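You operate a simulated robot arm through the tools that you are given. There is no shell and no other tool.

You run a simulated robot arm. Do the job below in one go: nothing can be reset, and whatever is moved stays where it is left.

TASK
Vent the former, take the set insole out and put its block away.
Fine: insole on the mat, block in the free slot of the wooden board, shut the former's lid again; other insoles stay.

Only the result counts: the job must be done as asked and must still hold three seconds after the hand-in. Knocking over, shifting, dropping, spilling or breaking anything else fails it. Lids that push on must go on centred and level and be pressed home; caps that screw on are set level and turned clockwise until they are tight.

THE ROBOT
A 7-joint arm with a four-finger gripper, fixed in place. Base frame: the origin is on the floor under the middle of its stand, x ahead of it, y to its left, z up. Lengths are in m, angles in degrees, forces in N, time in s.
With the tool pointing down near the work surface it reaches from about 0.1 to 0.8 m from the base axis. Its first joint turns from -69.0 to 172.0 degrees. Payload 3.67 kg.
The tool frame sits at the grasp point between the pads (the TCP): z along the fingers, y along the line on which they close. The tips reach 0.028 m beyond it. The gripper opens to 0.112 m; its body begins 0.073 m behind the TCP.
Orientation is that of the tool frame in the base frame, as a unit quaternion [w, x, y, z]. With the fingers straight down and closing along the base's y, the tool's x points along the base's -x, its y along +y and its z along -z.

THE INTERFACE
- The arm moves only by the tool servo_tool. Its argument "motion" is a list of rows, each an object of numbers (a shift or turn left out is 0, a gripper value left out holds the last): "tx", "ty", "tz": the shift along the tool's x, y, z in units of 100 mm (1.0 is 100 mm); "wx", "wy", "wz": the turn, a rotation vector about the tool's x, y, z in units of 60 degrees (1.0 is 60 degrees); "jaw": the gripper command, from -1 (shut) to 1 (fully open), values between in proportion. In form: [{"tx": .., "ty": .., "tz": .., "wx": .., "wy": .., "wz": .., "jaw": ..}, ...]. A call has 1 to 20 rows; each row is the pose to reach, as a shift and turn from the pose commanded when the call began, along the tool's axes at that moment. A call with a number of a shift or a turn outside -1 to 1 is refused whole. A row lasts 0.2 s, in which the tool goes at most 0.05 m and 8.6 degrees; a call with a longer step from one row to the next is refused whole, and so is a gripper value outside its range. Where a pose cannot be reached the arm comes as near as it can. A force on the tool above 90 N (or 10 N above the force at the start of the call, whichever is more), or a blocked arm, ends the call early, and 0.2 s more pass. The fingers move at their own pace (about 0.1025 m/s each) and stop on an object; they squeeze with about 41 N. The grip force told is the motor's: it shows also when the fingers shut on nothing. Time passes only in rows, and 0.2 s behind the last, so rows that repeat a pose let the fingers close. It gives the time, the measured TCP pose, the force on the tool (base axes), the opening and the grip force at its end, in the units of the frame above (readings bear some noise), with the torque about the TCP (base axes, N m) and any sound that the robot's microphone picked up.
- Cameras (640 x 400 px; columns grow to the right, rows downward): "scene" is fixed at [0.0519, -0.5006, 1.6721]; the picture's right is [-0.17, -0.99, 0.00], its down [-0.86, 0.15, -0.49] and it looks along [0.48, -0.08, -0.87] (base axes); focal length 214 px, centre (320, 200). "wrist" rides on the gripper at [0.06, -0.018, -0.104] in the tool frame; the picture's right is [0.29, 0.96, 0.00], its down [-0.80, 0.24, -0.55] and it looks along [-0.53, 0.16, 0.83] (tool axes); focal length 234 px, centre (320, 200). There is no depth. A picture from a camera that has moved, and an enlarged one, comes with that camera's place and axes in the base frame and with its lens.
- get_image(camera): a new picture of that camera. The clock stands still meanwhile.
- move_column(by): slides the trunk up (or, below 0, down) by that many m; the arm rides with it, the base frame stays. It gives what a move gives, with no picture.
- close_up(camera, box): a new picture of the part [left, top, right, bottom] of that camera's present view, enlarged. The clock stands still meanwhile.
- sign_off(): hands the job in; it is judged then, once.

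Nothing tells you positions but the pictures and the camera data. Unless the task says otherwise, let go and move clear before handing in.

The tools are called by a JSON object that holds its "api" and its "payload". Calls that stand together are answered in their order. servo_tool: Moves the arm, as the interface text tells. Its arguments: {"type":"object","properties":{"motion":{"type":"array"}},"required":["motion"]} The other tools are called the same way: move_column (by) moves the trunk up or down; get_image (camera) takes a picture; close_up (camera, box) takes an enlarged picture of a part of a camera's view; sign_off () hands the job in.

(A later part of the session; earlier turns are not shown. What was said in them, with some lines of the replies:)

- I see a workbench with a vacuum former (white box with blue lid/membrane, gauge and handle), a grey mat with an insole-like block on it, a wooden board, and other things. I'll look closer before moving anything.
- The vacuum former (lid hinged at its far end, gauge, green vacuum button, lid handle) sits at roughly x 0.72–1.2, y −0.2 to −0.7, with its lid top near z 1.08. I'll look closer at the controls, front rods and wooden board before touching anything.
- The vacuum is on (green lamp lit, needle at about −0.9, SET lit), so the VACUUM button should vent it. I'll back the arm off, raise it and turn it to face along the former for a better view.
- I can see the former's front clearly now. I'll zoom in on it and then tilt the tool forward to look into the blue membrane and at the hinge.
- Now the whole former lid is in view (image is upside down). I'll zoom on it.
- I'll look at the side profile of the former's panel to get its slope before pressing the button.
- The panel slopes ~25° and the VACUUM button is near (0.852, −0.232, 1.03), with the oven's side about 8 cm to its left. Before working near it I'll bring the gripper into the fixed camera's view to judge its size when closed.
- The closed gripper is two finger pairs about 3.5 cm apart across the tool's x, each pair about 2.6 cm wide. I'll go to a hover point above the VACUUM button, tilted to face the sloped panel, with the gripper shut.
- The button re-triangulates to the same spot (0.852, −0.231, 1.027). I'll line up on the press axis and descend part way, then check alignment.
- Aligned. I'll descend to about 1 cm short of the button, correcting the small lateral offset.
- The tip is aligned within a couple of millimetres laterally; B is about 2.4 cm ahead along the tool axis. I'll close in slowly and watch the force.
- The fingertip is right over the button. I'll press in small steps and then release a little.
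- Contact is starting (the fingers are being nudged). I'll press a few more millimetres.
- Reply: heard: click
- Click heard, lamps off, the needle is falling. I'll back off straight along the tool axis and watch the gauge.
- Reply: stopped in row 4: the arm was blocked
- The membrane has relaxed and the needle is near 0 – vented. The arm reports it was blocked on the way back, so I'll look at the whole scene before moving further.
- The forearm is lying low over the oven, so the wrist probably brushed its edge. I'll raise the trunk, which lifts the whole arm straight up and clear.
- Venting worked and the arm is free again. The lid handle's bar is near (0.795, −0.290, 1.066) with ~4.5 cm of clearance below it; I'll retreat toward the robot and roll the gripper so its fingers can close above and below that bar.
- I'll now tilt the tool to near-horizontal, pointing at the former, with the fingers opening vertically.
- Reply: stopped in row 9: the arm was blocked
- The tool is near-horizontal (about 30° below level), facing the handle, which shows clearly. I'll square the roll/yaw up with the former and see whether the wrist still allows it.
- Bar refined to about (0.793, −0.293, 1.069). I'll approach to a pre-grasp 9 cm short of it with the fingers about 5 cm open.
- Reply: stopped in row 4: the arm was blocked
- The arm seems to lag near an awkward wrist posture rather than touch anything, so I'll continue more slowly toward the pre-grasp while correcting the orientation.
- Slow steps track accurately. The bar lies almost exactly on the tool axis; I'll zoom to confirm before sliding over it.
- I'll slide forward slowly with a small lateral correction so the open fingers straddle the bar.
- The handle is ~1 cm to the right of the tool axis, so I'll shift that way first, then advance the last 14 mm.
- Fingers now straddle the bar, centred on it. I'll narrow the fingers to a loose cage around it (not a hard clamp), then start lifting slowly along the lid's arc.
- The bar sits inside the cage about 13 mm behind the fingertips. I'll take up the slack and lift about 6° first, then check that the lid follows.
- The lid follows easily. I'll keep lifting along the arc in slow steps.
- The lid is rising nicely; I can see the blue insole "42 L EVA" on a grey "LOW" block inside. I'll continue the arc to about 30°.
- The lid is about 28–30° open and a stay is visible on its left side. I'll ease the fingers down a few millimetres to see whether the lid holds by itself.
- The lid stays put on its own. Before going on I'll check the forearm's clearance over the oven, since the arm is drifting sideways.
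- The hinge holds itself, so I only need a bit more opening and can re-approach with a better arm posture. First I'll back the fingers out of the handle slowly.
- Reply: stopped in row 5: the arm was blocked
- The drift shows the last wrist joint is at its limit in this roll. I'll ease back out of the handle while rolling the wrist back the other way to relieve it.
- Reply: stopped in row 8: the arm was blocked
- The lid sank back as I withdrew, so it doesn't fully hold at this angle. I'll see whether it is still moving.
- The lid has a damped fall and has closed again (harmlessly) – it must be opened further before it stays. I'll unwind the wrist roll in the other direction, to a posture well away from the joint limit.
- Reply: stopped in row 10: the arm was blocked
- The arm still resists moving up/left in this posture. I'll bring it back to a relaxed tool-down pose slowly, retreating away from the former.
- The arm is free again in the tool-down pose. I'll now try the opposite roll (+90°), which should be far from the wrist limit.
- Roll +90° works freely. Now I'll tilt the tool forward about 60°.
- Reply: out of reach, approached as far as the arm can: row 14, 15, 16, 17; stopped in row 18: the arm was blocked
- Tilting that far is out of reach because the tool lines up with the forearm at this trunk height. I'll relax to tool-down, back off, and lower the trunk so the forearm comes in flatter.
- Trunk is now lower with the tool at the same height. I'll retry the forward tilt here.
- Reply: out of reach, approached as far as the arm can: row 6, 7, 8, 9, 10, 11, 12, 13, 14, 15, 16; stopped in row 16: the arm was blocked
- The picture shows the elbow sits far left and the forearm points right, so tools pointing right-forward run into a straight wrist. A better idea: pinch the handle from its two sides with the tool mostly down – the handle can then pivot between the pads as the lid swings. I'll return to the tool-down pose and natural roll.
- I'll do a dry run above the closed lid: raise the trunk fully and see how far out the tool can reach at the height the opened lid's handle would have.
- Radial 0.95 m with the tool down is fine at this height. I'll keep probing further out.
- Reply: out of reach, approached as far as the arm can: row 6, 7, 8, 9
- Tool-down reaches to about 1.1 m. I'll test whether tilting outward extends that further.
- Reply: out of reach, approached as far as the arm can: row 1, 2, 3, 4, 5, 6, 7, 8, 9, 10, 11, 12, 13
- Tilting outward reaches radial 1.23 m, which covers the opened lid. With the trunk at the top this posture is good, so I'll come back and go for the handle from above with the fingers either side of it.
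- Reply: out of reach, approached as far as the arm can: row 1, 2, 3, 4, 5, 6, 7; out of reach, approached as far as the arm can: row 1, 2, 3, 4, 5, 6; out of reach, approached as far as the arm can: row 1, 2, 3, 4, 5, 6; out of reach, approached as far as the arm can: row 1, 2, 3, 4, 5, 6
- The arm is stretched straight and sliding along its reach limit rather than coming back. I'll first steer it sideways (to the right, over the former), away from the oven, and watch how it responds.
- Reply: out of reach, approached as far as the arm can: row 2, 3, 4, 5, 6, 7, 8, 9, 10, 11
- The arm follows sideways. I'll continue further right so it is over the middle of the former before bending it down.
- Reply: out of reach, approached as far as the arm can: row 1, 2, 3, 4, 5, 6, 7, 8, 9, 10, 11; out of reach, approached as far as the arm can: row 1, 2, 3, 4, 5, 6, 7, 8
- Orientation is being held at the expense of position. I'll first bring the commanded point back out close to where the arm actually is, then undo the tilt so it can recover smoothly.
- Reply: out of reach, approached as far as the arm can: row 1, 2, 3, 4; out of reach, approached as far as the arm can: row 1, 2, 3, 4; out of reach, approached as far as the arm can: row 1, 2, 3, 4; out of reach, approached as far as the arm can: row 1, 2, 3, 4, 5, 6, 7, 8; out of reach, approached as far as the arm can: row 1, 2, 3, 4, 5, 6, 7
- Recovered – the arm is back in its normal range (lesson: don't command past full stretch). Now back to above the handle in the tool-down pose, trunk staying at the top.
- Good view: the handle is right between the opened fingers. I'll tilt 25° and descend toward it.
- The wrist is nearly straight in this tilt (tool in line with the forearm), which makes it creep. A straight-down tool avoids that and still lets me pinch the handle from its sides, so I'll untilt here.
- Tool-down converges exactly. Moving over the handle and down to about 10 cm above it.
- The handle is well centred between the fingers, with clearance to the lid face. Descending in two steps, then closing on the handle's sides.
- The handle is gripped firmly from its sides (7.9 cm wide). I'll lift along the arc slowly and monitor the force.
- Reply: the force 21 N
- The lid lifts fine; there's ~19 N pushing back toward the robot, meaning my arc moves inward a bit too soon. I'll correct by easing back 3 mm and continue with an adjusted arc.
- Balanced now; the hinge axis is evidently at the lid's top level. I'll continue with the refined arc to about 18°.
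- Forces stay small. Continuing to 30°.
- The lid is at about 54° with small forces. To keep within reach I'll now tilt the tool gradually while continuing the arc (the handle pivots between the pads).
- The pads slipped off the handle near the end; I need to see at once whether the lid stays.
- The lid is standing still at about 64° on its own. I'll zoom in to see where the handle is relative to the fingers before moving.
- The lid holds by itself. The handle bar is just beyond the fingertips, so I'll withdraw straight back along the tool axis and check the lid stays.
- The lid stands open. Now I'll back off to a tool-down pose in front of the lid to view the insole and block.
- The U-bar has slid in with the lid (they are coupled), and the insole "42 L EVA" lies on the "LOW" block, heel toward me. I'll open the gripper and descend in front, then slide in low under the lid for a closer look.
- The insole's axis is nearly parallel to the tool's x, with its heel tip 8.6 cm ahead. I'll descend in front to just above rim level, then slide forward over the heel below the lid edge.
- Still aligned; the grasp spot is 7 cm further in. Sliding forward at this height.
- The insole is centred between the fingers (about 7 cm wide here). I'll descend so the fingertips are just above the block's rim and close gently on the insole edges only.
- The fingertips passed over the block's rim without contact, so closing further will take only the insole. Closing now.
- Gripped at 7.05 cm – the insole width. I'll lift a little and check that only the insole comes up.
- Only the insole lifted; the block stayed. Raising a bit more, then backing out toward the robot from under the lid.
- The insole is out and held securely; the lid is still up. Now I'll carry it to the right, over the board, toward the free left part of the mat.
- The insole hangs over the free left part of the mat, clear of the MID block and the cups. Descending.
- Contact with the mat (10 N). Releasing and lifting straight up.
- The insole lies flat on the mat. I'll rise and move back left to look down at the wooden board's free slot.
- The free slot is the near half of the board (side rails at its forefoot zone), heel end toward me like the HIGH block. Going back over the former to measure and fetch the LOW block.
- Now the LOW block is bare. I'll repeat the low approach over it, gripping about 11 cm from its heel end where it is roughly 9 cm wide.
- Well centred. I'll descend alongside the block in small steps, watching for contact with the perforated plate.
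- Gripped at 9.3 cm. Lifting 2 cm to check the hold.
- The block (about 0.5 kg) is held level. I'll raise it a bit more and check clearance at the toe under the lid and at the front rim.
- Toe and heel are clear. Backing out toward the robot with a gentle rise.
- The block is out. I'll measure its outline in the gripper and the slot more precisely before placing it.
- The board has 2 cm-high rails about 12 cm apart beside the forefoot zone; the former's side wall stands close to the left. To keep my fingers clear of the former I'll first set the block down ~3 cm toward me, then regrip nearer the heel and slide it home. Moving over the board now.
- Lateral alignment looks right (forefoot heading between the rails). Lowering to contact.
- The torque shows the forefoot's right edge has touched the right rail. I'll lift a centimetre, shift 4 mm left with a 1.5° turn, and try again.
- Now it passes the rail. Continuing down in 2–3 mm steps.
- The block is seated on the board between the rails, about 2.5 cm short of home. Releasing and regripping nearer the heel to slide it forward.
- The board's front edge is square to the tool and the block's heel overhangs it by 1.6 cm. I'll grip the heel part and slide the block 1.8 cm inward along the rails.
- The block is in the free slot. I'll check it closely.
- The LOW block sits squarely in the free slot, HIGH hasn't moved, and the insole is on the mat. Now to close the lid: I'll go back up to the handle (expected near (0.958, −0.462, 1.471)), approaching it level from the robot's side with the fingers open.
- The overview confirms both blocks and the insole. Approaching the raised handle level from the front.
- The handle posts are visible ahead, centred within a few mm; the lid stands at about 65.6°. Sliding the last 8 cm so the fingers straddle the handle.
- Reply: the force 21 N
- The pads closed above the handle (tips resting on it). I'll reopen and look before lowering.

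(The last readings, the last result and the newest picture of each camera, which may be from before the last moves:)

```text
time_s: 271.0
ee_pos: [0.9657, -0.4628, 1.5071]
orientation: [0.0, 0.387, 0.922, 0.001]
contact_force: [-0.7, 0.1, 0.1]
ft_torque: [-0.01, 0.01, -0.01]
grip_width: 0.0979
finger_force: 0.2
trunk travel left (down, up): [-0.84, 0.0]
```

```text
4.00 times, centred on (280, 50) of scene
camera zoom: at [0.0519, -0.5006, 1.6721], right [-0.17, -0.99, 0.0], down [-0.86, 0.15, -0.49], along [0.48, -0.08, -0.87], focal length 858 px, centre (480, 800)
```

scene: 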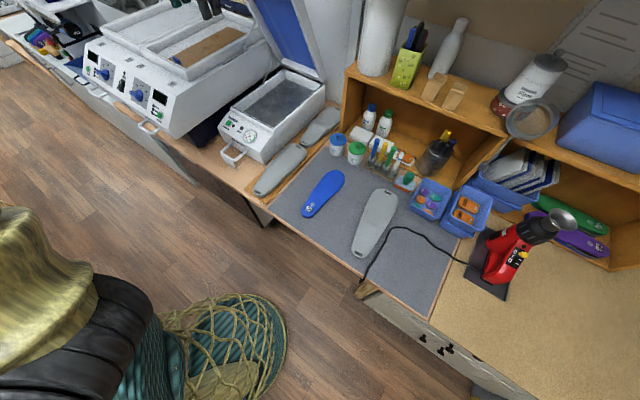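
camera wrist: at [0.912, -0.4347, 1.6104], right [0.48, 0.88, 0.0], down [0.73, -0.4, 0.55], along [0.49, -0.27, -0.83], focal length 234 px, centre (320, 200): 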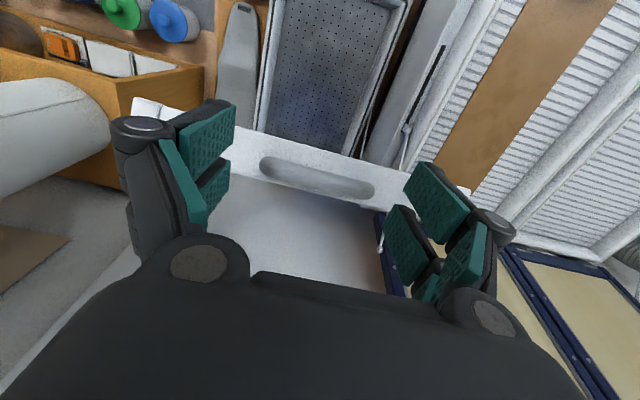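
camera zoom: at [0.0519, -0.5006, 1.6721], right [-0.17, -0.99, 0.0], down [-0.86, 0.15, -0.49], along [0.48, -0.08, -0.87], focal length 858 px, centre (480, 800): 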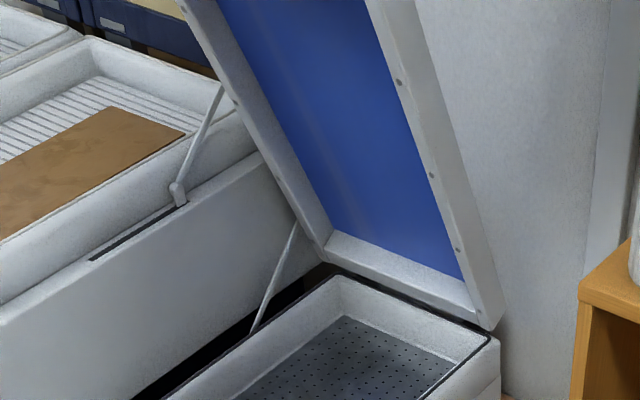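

The bar is about 3.2 cm below the tool point, so I simply need to be 2 cm lower. Lowering and closing again.

{"api": "servo_tool", "payload": {"motion": [{"tz": 0.05, "ty": 0.01}, {"tz": 0.1, "ty": 0.02}, {"tz": 0.15, "ty": 0.02}, {"tz": 0.2, "ty": 0.02}, {"tz": 0.2, "ty": 0.02}]}}

{"api": "close_up", "payload": {"camera": "wrist", "box": [180, 100, 460, 275]}}

```text
time_s: 272.2
ee_pos: [0.9644, -0.4424, 1.4912]
orientation: [0.002, 0.387, 0.922, -0.006]
contact_force: [0.2, 1.1, 1.0]
ft_torque: [-0.07, -0.06, 0.01]
grip_width: 0.0979
finger_force: 0.1
trunk travel left (down, up): [-0.84, 0.0]
```

```text
2.29 times, centred on (320, 188) of wrist
camera zoom: at [0.9095, -0.4117, 1.5948], right [0.48, 0.88, -0.01], down [0.73, -0.39, 0.56], along [0.49, -0.28, -0.83], focal length 535 px, centre (320, 229)
```

zoom: 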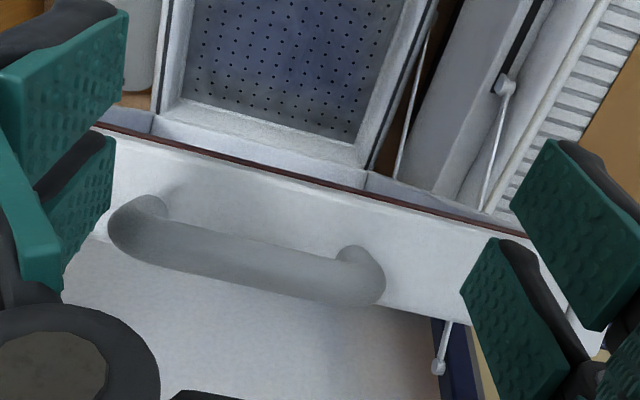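

{"api": "servo_tool", "payload": {"motion": [{"tz": 0.0}, {"tz": 0.0}, {"tz": 0.0}]}}

{"api": "close_up", "payload": {"camera": "scene", "box": [120, 0, 312, 120]}}

```text
time_s: 273.0
ee_pos: [0.9646, -0.4464, 1.4901]
orientation: [0.002, 0.387, 0.922, -0.004]
contact_force: [-0.1, 1.7, 1.1]
ft_torque: [-0.17, 0.04, -0.05]
grip_width: 0.0979
finger_force: 0.1
trunk travel left (down, up): [-0.84, 0.0]
```

```text
3.33 times, centred on (216, 60) of scene
camera zoom: at [0.0519, -0.5006, 1.6721], right [-0.17, -0.99, 0.0], down [-0.86, 0.15, -0.49], along [0.48, -0.08, -0.87], focal length 715 px, centre (667, 667)
```

zoom: 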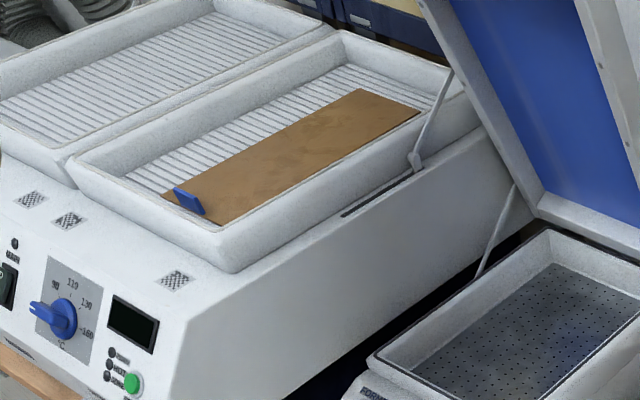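

{"api": "servo_tool", "payload": {"motion": [{"tz": 0.0}, {"tz": 0.0}, {"tz": 0.0}, {"tz": 0.0}, {"tz": 0.0}, {"tz": 0.0}]}}

{"api": "close_up", "payload": {"camera": "wrist", "box": [180, 100, 460, 275]}}

```text
time_s: 274.4
ee_pos: [0.9633, -0.4581, 1.4864]
orientation: [-0.001, 0.388, 0.921, -0.001]
contact_force: [0.2, 0.5, 0.0]
ft_torque: [0.01, 0.0, 0.01]
grip_width: 0.098
finger_force: 0.1
trunk travel left (down, up): [-0.84, 0.0]
```

```text
2.29 times, centred on (320, 188) of wrist
camera zoom: at [0.9093, -0.4295, 1.59], right [0.48, 0.88, 0.0], down [0.73, -0.4, 0.55], along [0.48, -0.27, -0.83], focal length 535 px, centre (320, 229)
```

zoom: 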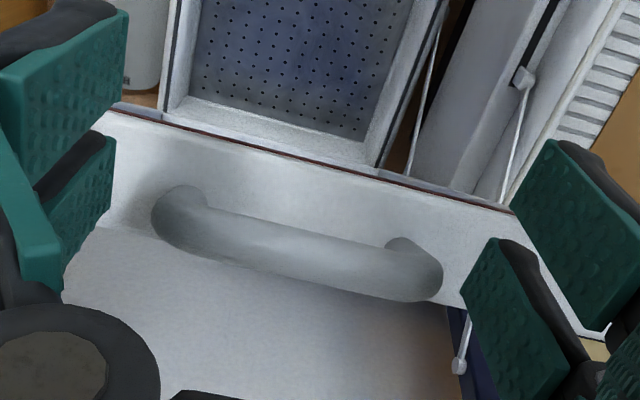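

Settled; the bar is now level with the pads and centred. Closing on the handle.

{"api": "servo_tool", "payload": {"motion": [{"jaw": 0.5}, {"jaw": 0.3}, {"jaw": 0.1}, {"jaw": -0.2}, {"jaw": -0.5}, {"jaw": -0.5}, {"jaw": -0.5}]}}

{"api": "close_up", "payload": {"camera": "wrist", "box": [180, 100, 460, 275]}}

```text
time_s: 276.0
ee_pos: [0.9637, -0.4575, 1.4855]
orientation: [0.0, 0.387, 0.922, -0.001]
contact_force: [1.2, 0.9, -1.7]
ft_torque: [0.2, 0.3, 0.14]
grip_width: 0.0788
finger_force: 44.9
trunk travel left (down, up): [-0.84, 0.0]
```

```text
2.29 times, centred on (320, 188) of wrist
camera zoom: at [0.9104, -0.4288, 1.5895], right [0.48, 0.88, 0.0], down [0.73, -0.4, 0.55], along [0.48, -0.27, -0.83], focal length 535 px, centre (320, 229)
```

zoom: 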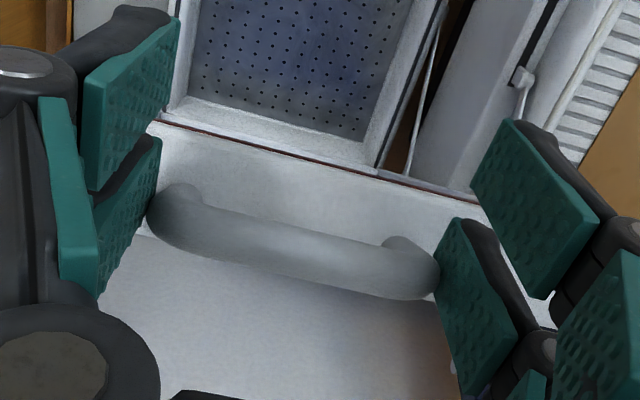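

Handle gripped. I'll swing it down slowly along the arc, checking the force after the first few degrees.

{"api": "servo_tool", "payload": {"motion": [{"tx": 0.067, "tz": 0.036}, {"tx": 0.134, "tz": 0.072}, {"tx": 0.2, "tz": 0.11}, {"tx": 0.266, "tz": 0.148}, {"tx": 0.266, "tz": 0.148}]}}

{"api": "close_up", "payload": {"camera": "scene", "box": [200, 0, 360, 100]}}

```text
time_s: 277.2
ee_pos: [0.9446, -0.4382, 1.4701]
orientation: [0.0, 0.387, 0.922, -0.001]
contact_force: [3.1, 2.9, 1.8]
ft_torque: [-0.39, -0.37, -0.01]
grip_width: 0.0789
finger_force: 45.0
trunk travel left (down, up): [-0.84, 0.0]
```

```text
4.00 times, centred on (280, 50) of scene
camera zoom: at [0.0519, -0.5006, 1.6721], right [-0.17, -0.99, 0.0], down [-0.86, 0.15, -0.49], along [0.48, -0.08, -0.87], focal length 858 px, centre (480, 800)
```

zoom: 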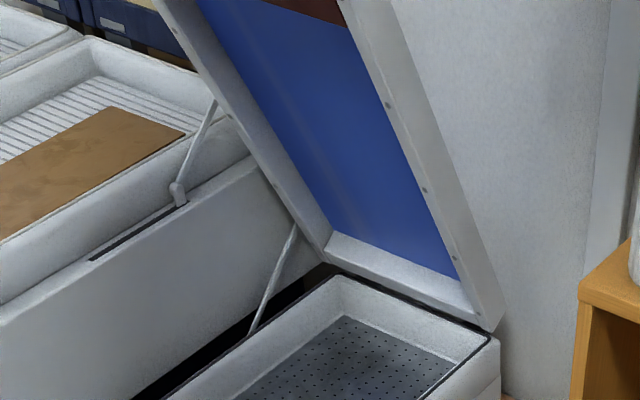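

{"api": "servo_tool", "payload": {"motion": [{"tx": 0.064, "tz": 0.04}, {"tx": 0.129, "tz": 0.081}, {"tx": 0.192, "tz": 0.123}, {"tx": 0.255, "tz": 0.166}, {"tx": 0.316, "tz": 0.211}, {"tx": 0.378, "tz": 0.256}, {"tx": 0.437, "tz": 0.303}, {"tx": 0.497, "tz": 0.349}, {"tx": 0.555, "tz": 0.398}, {"tx": 0.613, "tz": 0.447}, {"tx": 0.67, "tz": 0.498}, {"tx": 0.726, "tz": 0.549}, {"tx": 0.781, "tz": 0.602}, {"tx": 0.835, "tz": 0.655}, {"tx": 0.888, "tz": 0.71}, {"tx": 0.941, "tz": 0.765}, {"tx": 0.941, "tz": 0.765}]}}

{"api": "close_up", "payload": {"camera": "scene", "box": [160, 0, 352, 120]}}

```text
time_s: 280.8
ee_pos: [0.8776, -0.3707, 1.3961]
orientation: [0.0, 0.387, 0.922, -0.002]
contact_force: [-6.4, 1.7, 7.5]
ft_torque: [-0.77, -0.56, -0.21]
grip_width: 0.0792
finger_force: 45.2
trunk travel left (down, up): [-0.84, 0.0]
```

```text
3.33 times, centred on (256, 60) of scene
camera zoom: at [0.0519, -0.5006, 1.6721], right [-0.17, -0.99, 0.0], down [-0.86, 0.15, -0.49], along [0.48, -0.08, -0.87], focal length 715 px, centre (533, 667)
```

zoom: 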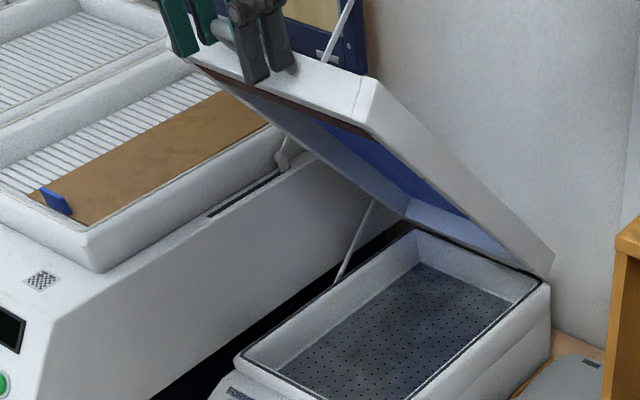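

{"api": "servo_tool", "payload": {"motion": [{"tx": 0.051, "tz": 0.056}, {"tx": 0.102, "tz": 0.113}, {"tx": 0.151, "tz": 0.171}, {"tx": 0.199, "tz": 0.23}, {"tx": 0.246, "tz": 0.289}, {"tx": 0.292, "tz": 0.35}, {"tx": 0.338, "tz": 0.411}, {"tx": 0.382, "tz": 0.473}, {"tx": 0.425, "tz": 0.536}, {"tx": 0.466, "tz": 0.599}, {"tx": 0.507, "tz": 0.663}, {"tx": 0.547, "tz": 0.728}, {"tx": 0.585, "tz": 0.794}, {"tx": 0.622, "tz": 0.86}, {"tx": 0.659, "tz": 0.927}, {"tx": 0.694, "tz": 0.994}, {"tx": 0.694, "tz": 0.994}]}}

{"api": "close_up", "payload": {"camera": "scene", "box": [160, 10, 352, 130]}}

```text
time_s: 284.4
ee_pos: [0.8286, -0.3209, 1.2977]
orientation: [0.001, 0.388, 0.922, -0.001]
contact_force: [-12.4, -0.5, 7.7]
ft_torque: [-1.07, -0.17, -0.22]
grip_width: 0.079
finger_force: 45.5
trunk travel left (down, up): [-0.84, 0.0]
```

```text
3.33 times, centred on (256, 70) of scene
camera zoom: at [0.0519, -0.5006, 1.6721], right [-0.17, -0.99, 0.0], down [-0.86, 0.15, -0.49], along [0.48, -0.08, -0.87], focal length 715 px, centre (533, 633)
```

zoom: 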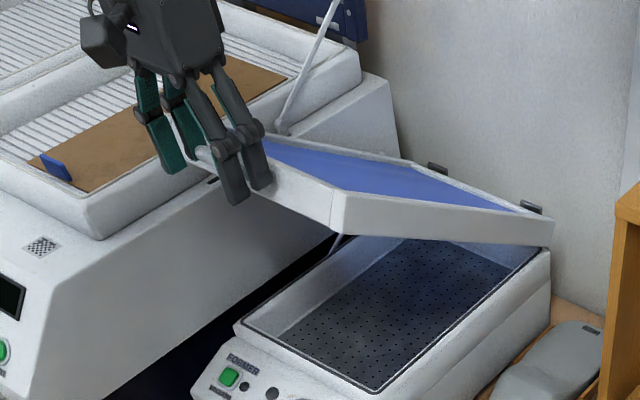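

{"api": "servo_tool", "payload": {"motion": [{"tx": 0.034, "tz": 0.068}, {"tx": 0.066, "tz": 0.137}, {"tx": 0.098, "tz": 0.206}, {"tx": 0.128, "tz": 0.276}, {"tx": 0.157, "tz": 0.346}, {"tx": 0.185, "tz": 0.417}, {"tx": 0.211, "tz": 0.488}, {"tx": 0.236, "tz": 0.56}, {"tx": 0.26, "tz": 0.632}, {"tx": 0.283, "tz": 0.704}, {"tx": 0.305, "tz": 0.777}, {"tx": 0.325, "tz": 0.85}, {"tx": 0.344, "tz": 0.924}, {"tx": 0.361, "tz": 0.998}, {"tx": 0.361, "tz": 0.998}]}}

{"api": "close_up", "payload": {"camera": "scene", "box": [170, 30, 346, 140]}}

```text
time_s: 287.6
ee_pos: [0.803, -0.2962, 1.1969]
orientation: [0.001, 0.388, 0.922, -0.001]
contact_force: [-19.3, 0.0, 3.3]
ft_torque: [-0.59, 0.15, -0.21]
grip_width: 0.0796
finger_force: 45.0
trunk travel left (down, up): [-0.84, 0.0]
```

```text
3.64 times, centred on (258, 85) of scene
camera zoom: at [0.0519, -0.5006, 1.6721], right [-0.17, -0.99, 0.0], down [-0.86, 0.15, -0.49], along [0.48, -0.08, -0.87], focal length 780 px, centre (546, 618)
```

zoom: 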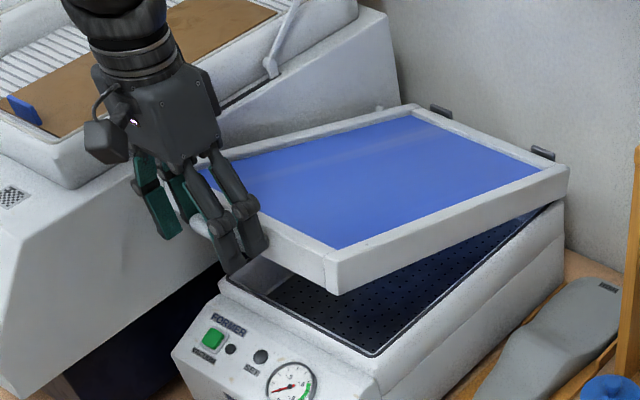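

{"api": "servo_tool", "payload": {"motion": [{"tx": 0.026, "tz": 0.074}, {"tx": 0.051, "tz": 0.149}, {"tx": 0.065, "tz": 0.224}, {"tx": 0.078, "tz": 0.299}, {"tx": 0.089, "tz": 0.374}, {"tx": 0.098, "tz": 0.449}, {"tx": 0.107, "tz": 0.525}, {"tx": 0.114, "tz": 0.6}, {"tx": 0.12, "tz": 0.676}, {"tx": 0.124, "tz": 0.752}, {"tx": 0.128, "tz": 0.828}, {"tx": 0.129, "tz": 0.904}, {"tx": 0.129, "tz": 0.904}]}}

{"api": "close_up", "payload": {"camera": "scene", "box": [180, 50, 340, 150]}}

```text
time_s: 290.4
ee_pos: [0.795, -0.2888, 1.1055]
orientation: [0.0, 0.388, 0.922, 0.0]
contact_force: [-9.4, -5.7, 0.7]
ft_torque: [-0.32, -0.72, 0.35]
grip_width: 0.0794
finger_force: 44.8
trunk travel left (down, up): [-0.84, 0.0]
```

```text
4.00 times, centred on (260, 100) of scene
camera zoom: at [0.0519, -0.5006, 1.6721], right [-0.17, -0.99, 0.0], down [-0.86, 0.15, -0.49], along [0.48, -0.08, -0.87], focal length 858 px, centre (560, 600)
```

zoom: 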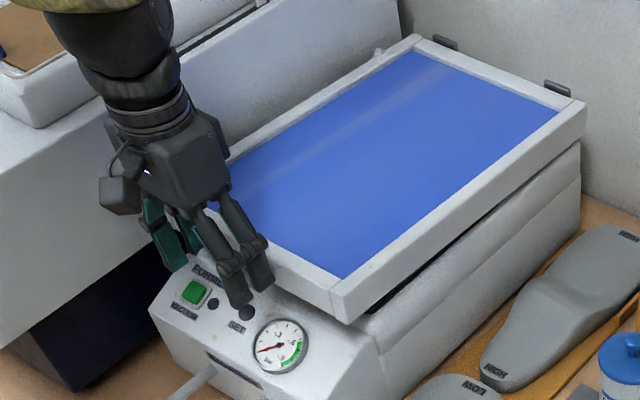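

{"api": "servo_tool", "payload": {"motion": [{"tz": 0.05}, {"tz": 0.1}, {"tz": 0.15}, {"tz": 0.2}, {"tz": 0.2}]}}

{"api": "servo_tool", "payload": {"motion": [{"tz": 0.02}, {"tz": 0.04}, {"tz": 0.04}]}}

{"api": "close_up", "payload": {"camera": "scene", "box": [180, 50, 340, 150]}}

```text
time_s: 291.6
ee_pos: [0.7945, -0.2879, 1.0862]
orientation: [0.0, 0.388, 0.922, -0.001]
contact_force: [-7.7, -9.8, 13.8]
ft_torque: [-0.4, 1.49, 0.02]
grip_width: 0.0796
finger_force: 45.4
trunk travel left (down, up): [-0.84, 0.0]
```

```text
time_s: 292.4
ee_pos: [0.7954, -0.2876, 1.0823]
orientation: [0.002, 0.388, 0.922, -0.001]
contact_force: [-9.1, -15.1, 32.8]
ft_torque: [-1.01, -0.14, 0.0]
grip_width: 0.0792
finger_force: 45.3
trunk travel left (down, up): [-0.84, 0.0]
```

```text
4.00 times, centred on (260, 100) of scene
camera zoom: at [0.0519, -0.5006, 1.6721], right [-0.17, -0.99, 0.0], down [-0.86, 0.15, -0.49], along [0.48, -0.08, -0.87], focal length 858 px, centre (560, 600)
```

zoom: 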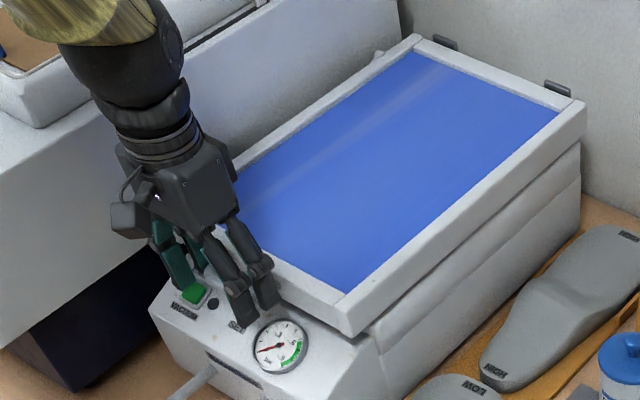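

The lid is pressed home (33 N reaction). Relaxing the push, releasing the handle and rising straight up.

{"api": "servo_tool", "payload": {"motion": [{"tz": -0.02}, {"tz": -0.04}, {"tz": -0.04, "jaw": 0.6}, {"tz": -0.04, "jaw": 0.75}, {"tz": -0.04, "jaw": 0.75}, {"tz": -0.04, "jaw": 0.75}]}}

{"api": "servo_tool", "payload": {"motion": [{"tz": -0.1}, {"tz": -0.22}, {"tz": -0.36}, {"tz": -0.52}, {"tz": -0.68}, {"tz": -0.84}, {"tz": -1.0}, {"tz": -1.0}]}}

{"api": "servo_tool", "payload": {"motion": [{"tz": -0.15, "tx": 0.1}, {"tz": -0.3, "tx": 0.2}, {"tz": -0.45, "tx": 0.3}, {"tz": -0.6, "tx": 0.4}, {"tz": -0.8, "tx": 0.5}, {"tz": -1.0, "tx": 0.6}, {"tz": -1.0, "tx": 0.6}]}}

{"api": "get_image", "payload": {"camera": "scene"}}

{"api": "get_image", "payload": {"camera": "wrist"}}

```text
time_s: 293.8
ee_pos: [0.7958, -0.2868, 1.0853]
orientation: [0.0, 0.387, 0.922, -0.001]
contact_force: [0.2, -0.2, -0.1]
ft_torque: [0.0, -0.01, -0.02]
grip_width: 0.0978
finger_force: 0.1
trunk travel left (down, up): [-0.84, 0.0]
```

```text
time_s: 295.6
ee_pos: [0.7954, -0.2888, 1.1835]
orientation: [-0.001, 0.387, 0.922, 0.0]
contact_force: [1.0, 0.7, 0.0]
ft_torque: [-0.03, 0.0, -0.04]
grip_width: 0.0981
finger_force: 0.1
trunk travel left (down, up): [-0.84, 0.0]
```

```text
time_s: 297.2
ee_pos: [0.754, -0.2438, 1.2838]
orientation: [0.0, 0.388, 0.922, -0.001]
contact_force: [-0.3, 0.8, 0.3]
ft_torque: [-0.02, 0.02, 0.0]
grip_width: 0.0982
finger_force: 0.1
trunk travel left (down, up): [-0.84, 0.0]
```

```text
taken
```

scene: 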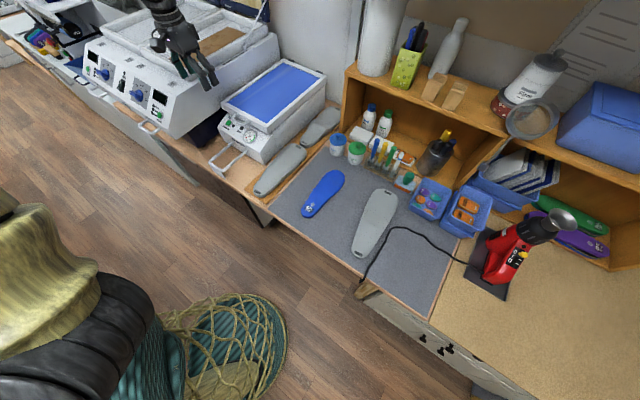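

```text
taken
camera wrist: at [0.7016, -0.215, 1.3876], right [0.48, 0.88, 0.0], down [0.73, -0.4, 0.55], along [0.48, -0.27, -0.83], focal length 234 px, centre (320, 200)
```

wrist: 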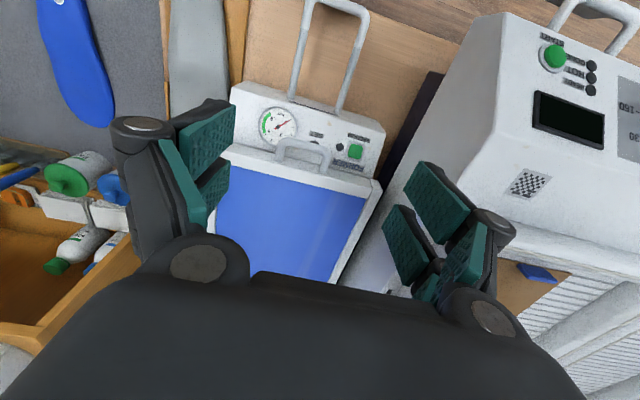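

Everything looks in place. Final close checks of the lid, the board, the mat and the surroundings.

{"api": "close_up", "payload": {"camera": "scene", "box": [200, 50, 340, 175]}}

{"api": "close_up", "payload": {"camera": "scene", "box": [240, 95, 400, 265]}}

{"api": "close_up", "payload": {"camera": "scene", "box": [60, 0, 284, 140]}}

{"api": "close_up", "payload": {"camera": "wrist", "box": [200, 80, 420, 220]}}

```text
3.20 times, centred on (270, 112) of scene
camera zoom: at [0.0519, -0.5006, 1.6721], right [-0.17, -0.99, 0.0], down [-0.86, 0.15, -0.49], along [0.48, -0.08, -0.87], focal length 686 px, centre (480, 480)
```

zoom: 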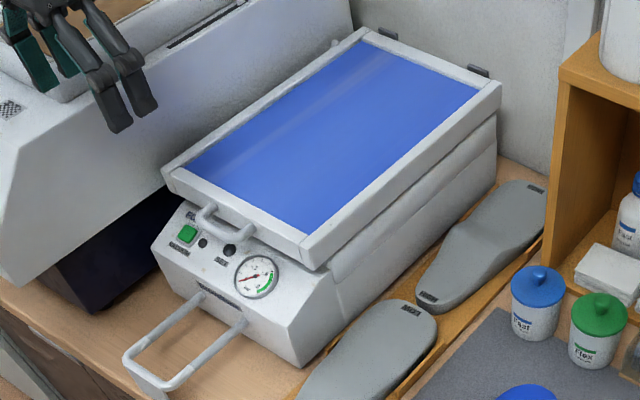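

```text
2.35 times, centred on (320, 180) of scene
camera zoom: at [0.0519, -0.5006, 1.6721], right [-0.17, -0.99, 0.0], down [-0.86, 0.15, -0.49], along [0.48, -0.08, -0.87], focal length 505 px, centre (320, 247)
```

zoom: 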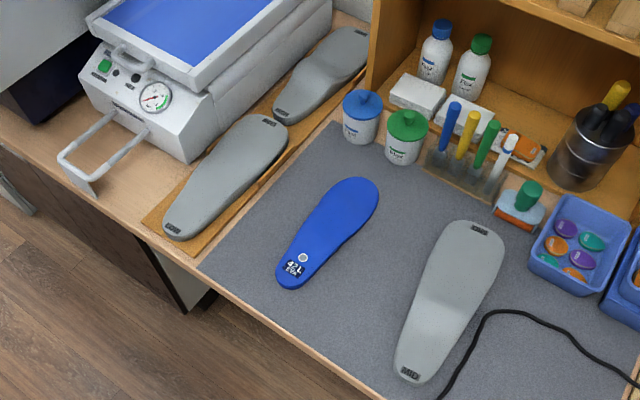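

```text
2.86 times, centred on (172, 70) of scene
camera zoom: at [0.0519, -0.5006, 1.6721], right [-0.17, -0.99, 0.0], down [-0.86, 0.15, -0.49], along [0.48, -0.08, -0.87], focal length 613 px, centre (743, 571)
```

zoom: 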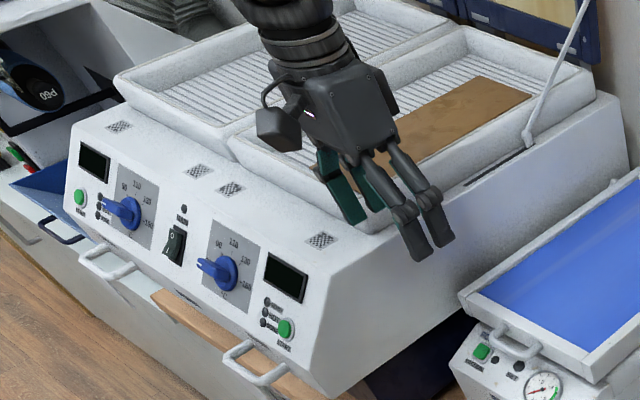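

```text
2.86 times, centred on (310, 150) of wrist
camera zoom: at [0.7016, -0.215, 1.3876], right [0.48, 0.88, 0.0], down [0.73, -0.4, 0.55], along [0.48, -0.27, -0.83], focal length 669 px, centre (349, 343)
```

zoom: 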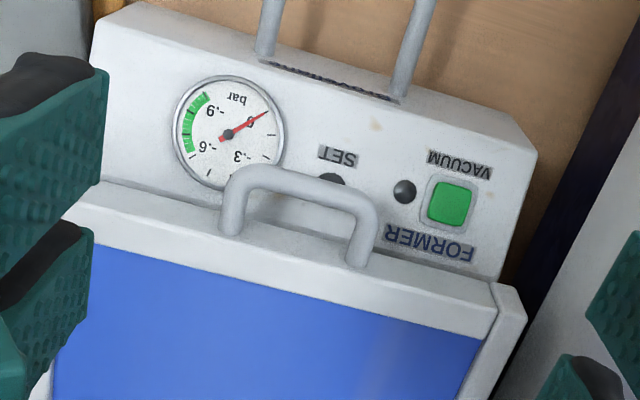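

The former is vented: the gauge reads 0 and the lamps are off. Its lid is shut again, the 42 L insole lies on the mat, and the LOW block sits in the free slot. The HIGH and MID blocks and everything else look untouched. The gripper is empty and clear, so I'm handing in.

{"api": "sign_off", "payload": {}}

```text
The job is handed in.
```

The job is done and handed in. The last pictures show everything where you asked for it, but the hand-in gave no verdict.

- **Former:** vented with the VACUUM button. The lamps are off and the gauge reads 0. The lid is shut and pressed home.
- **Insole:** the 42 L EVA insole lies flat on the left part of the mat, clear of the MID block.
- **Block:** the LOW block is in the near slot of the wooden board, between the rails, with its heel toward the front. The HIGH block next to it did not move.
- **Lid slip:** on my first try the lid slipped off the fingers at about 28° and sank shut on its damper, with the insole still inside. I saw no damage. The second try opened it far enough to stay up by itself.
- **Stiff moves:** the arm reported itself blocked several times near the oven and the former. Nothing looks moved in the pictures, but I can't rule out a light touch on the oven.
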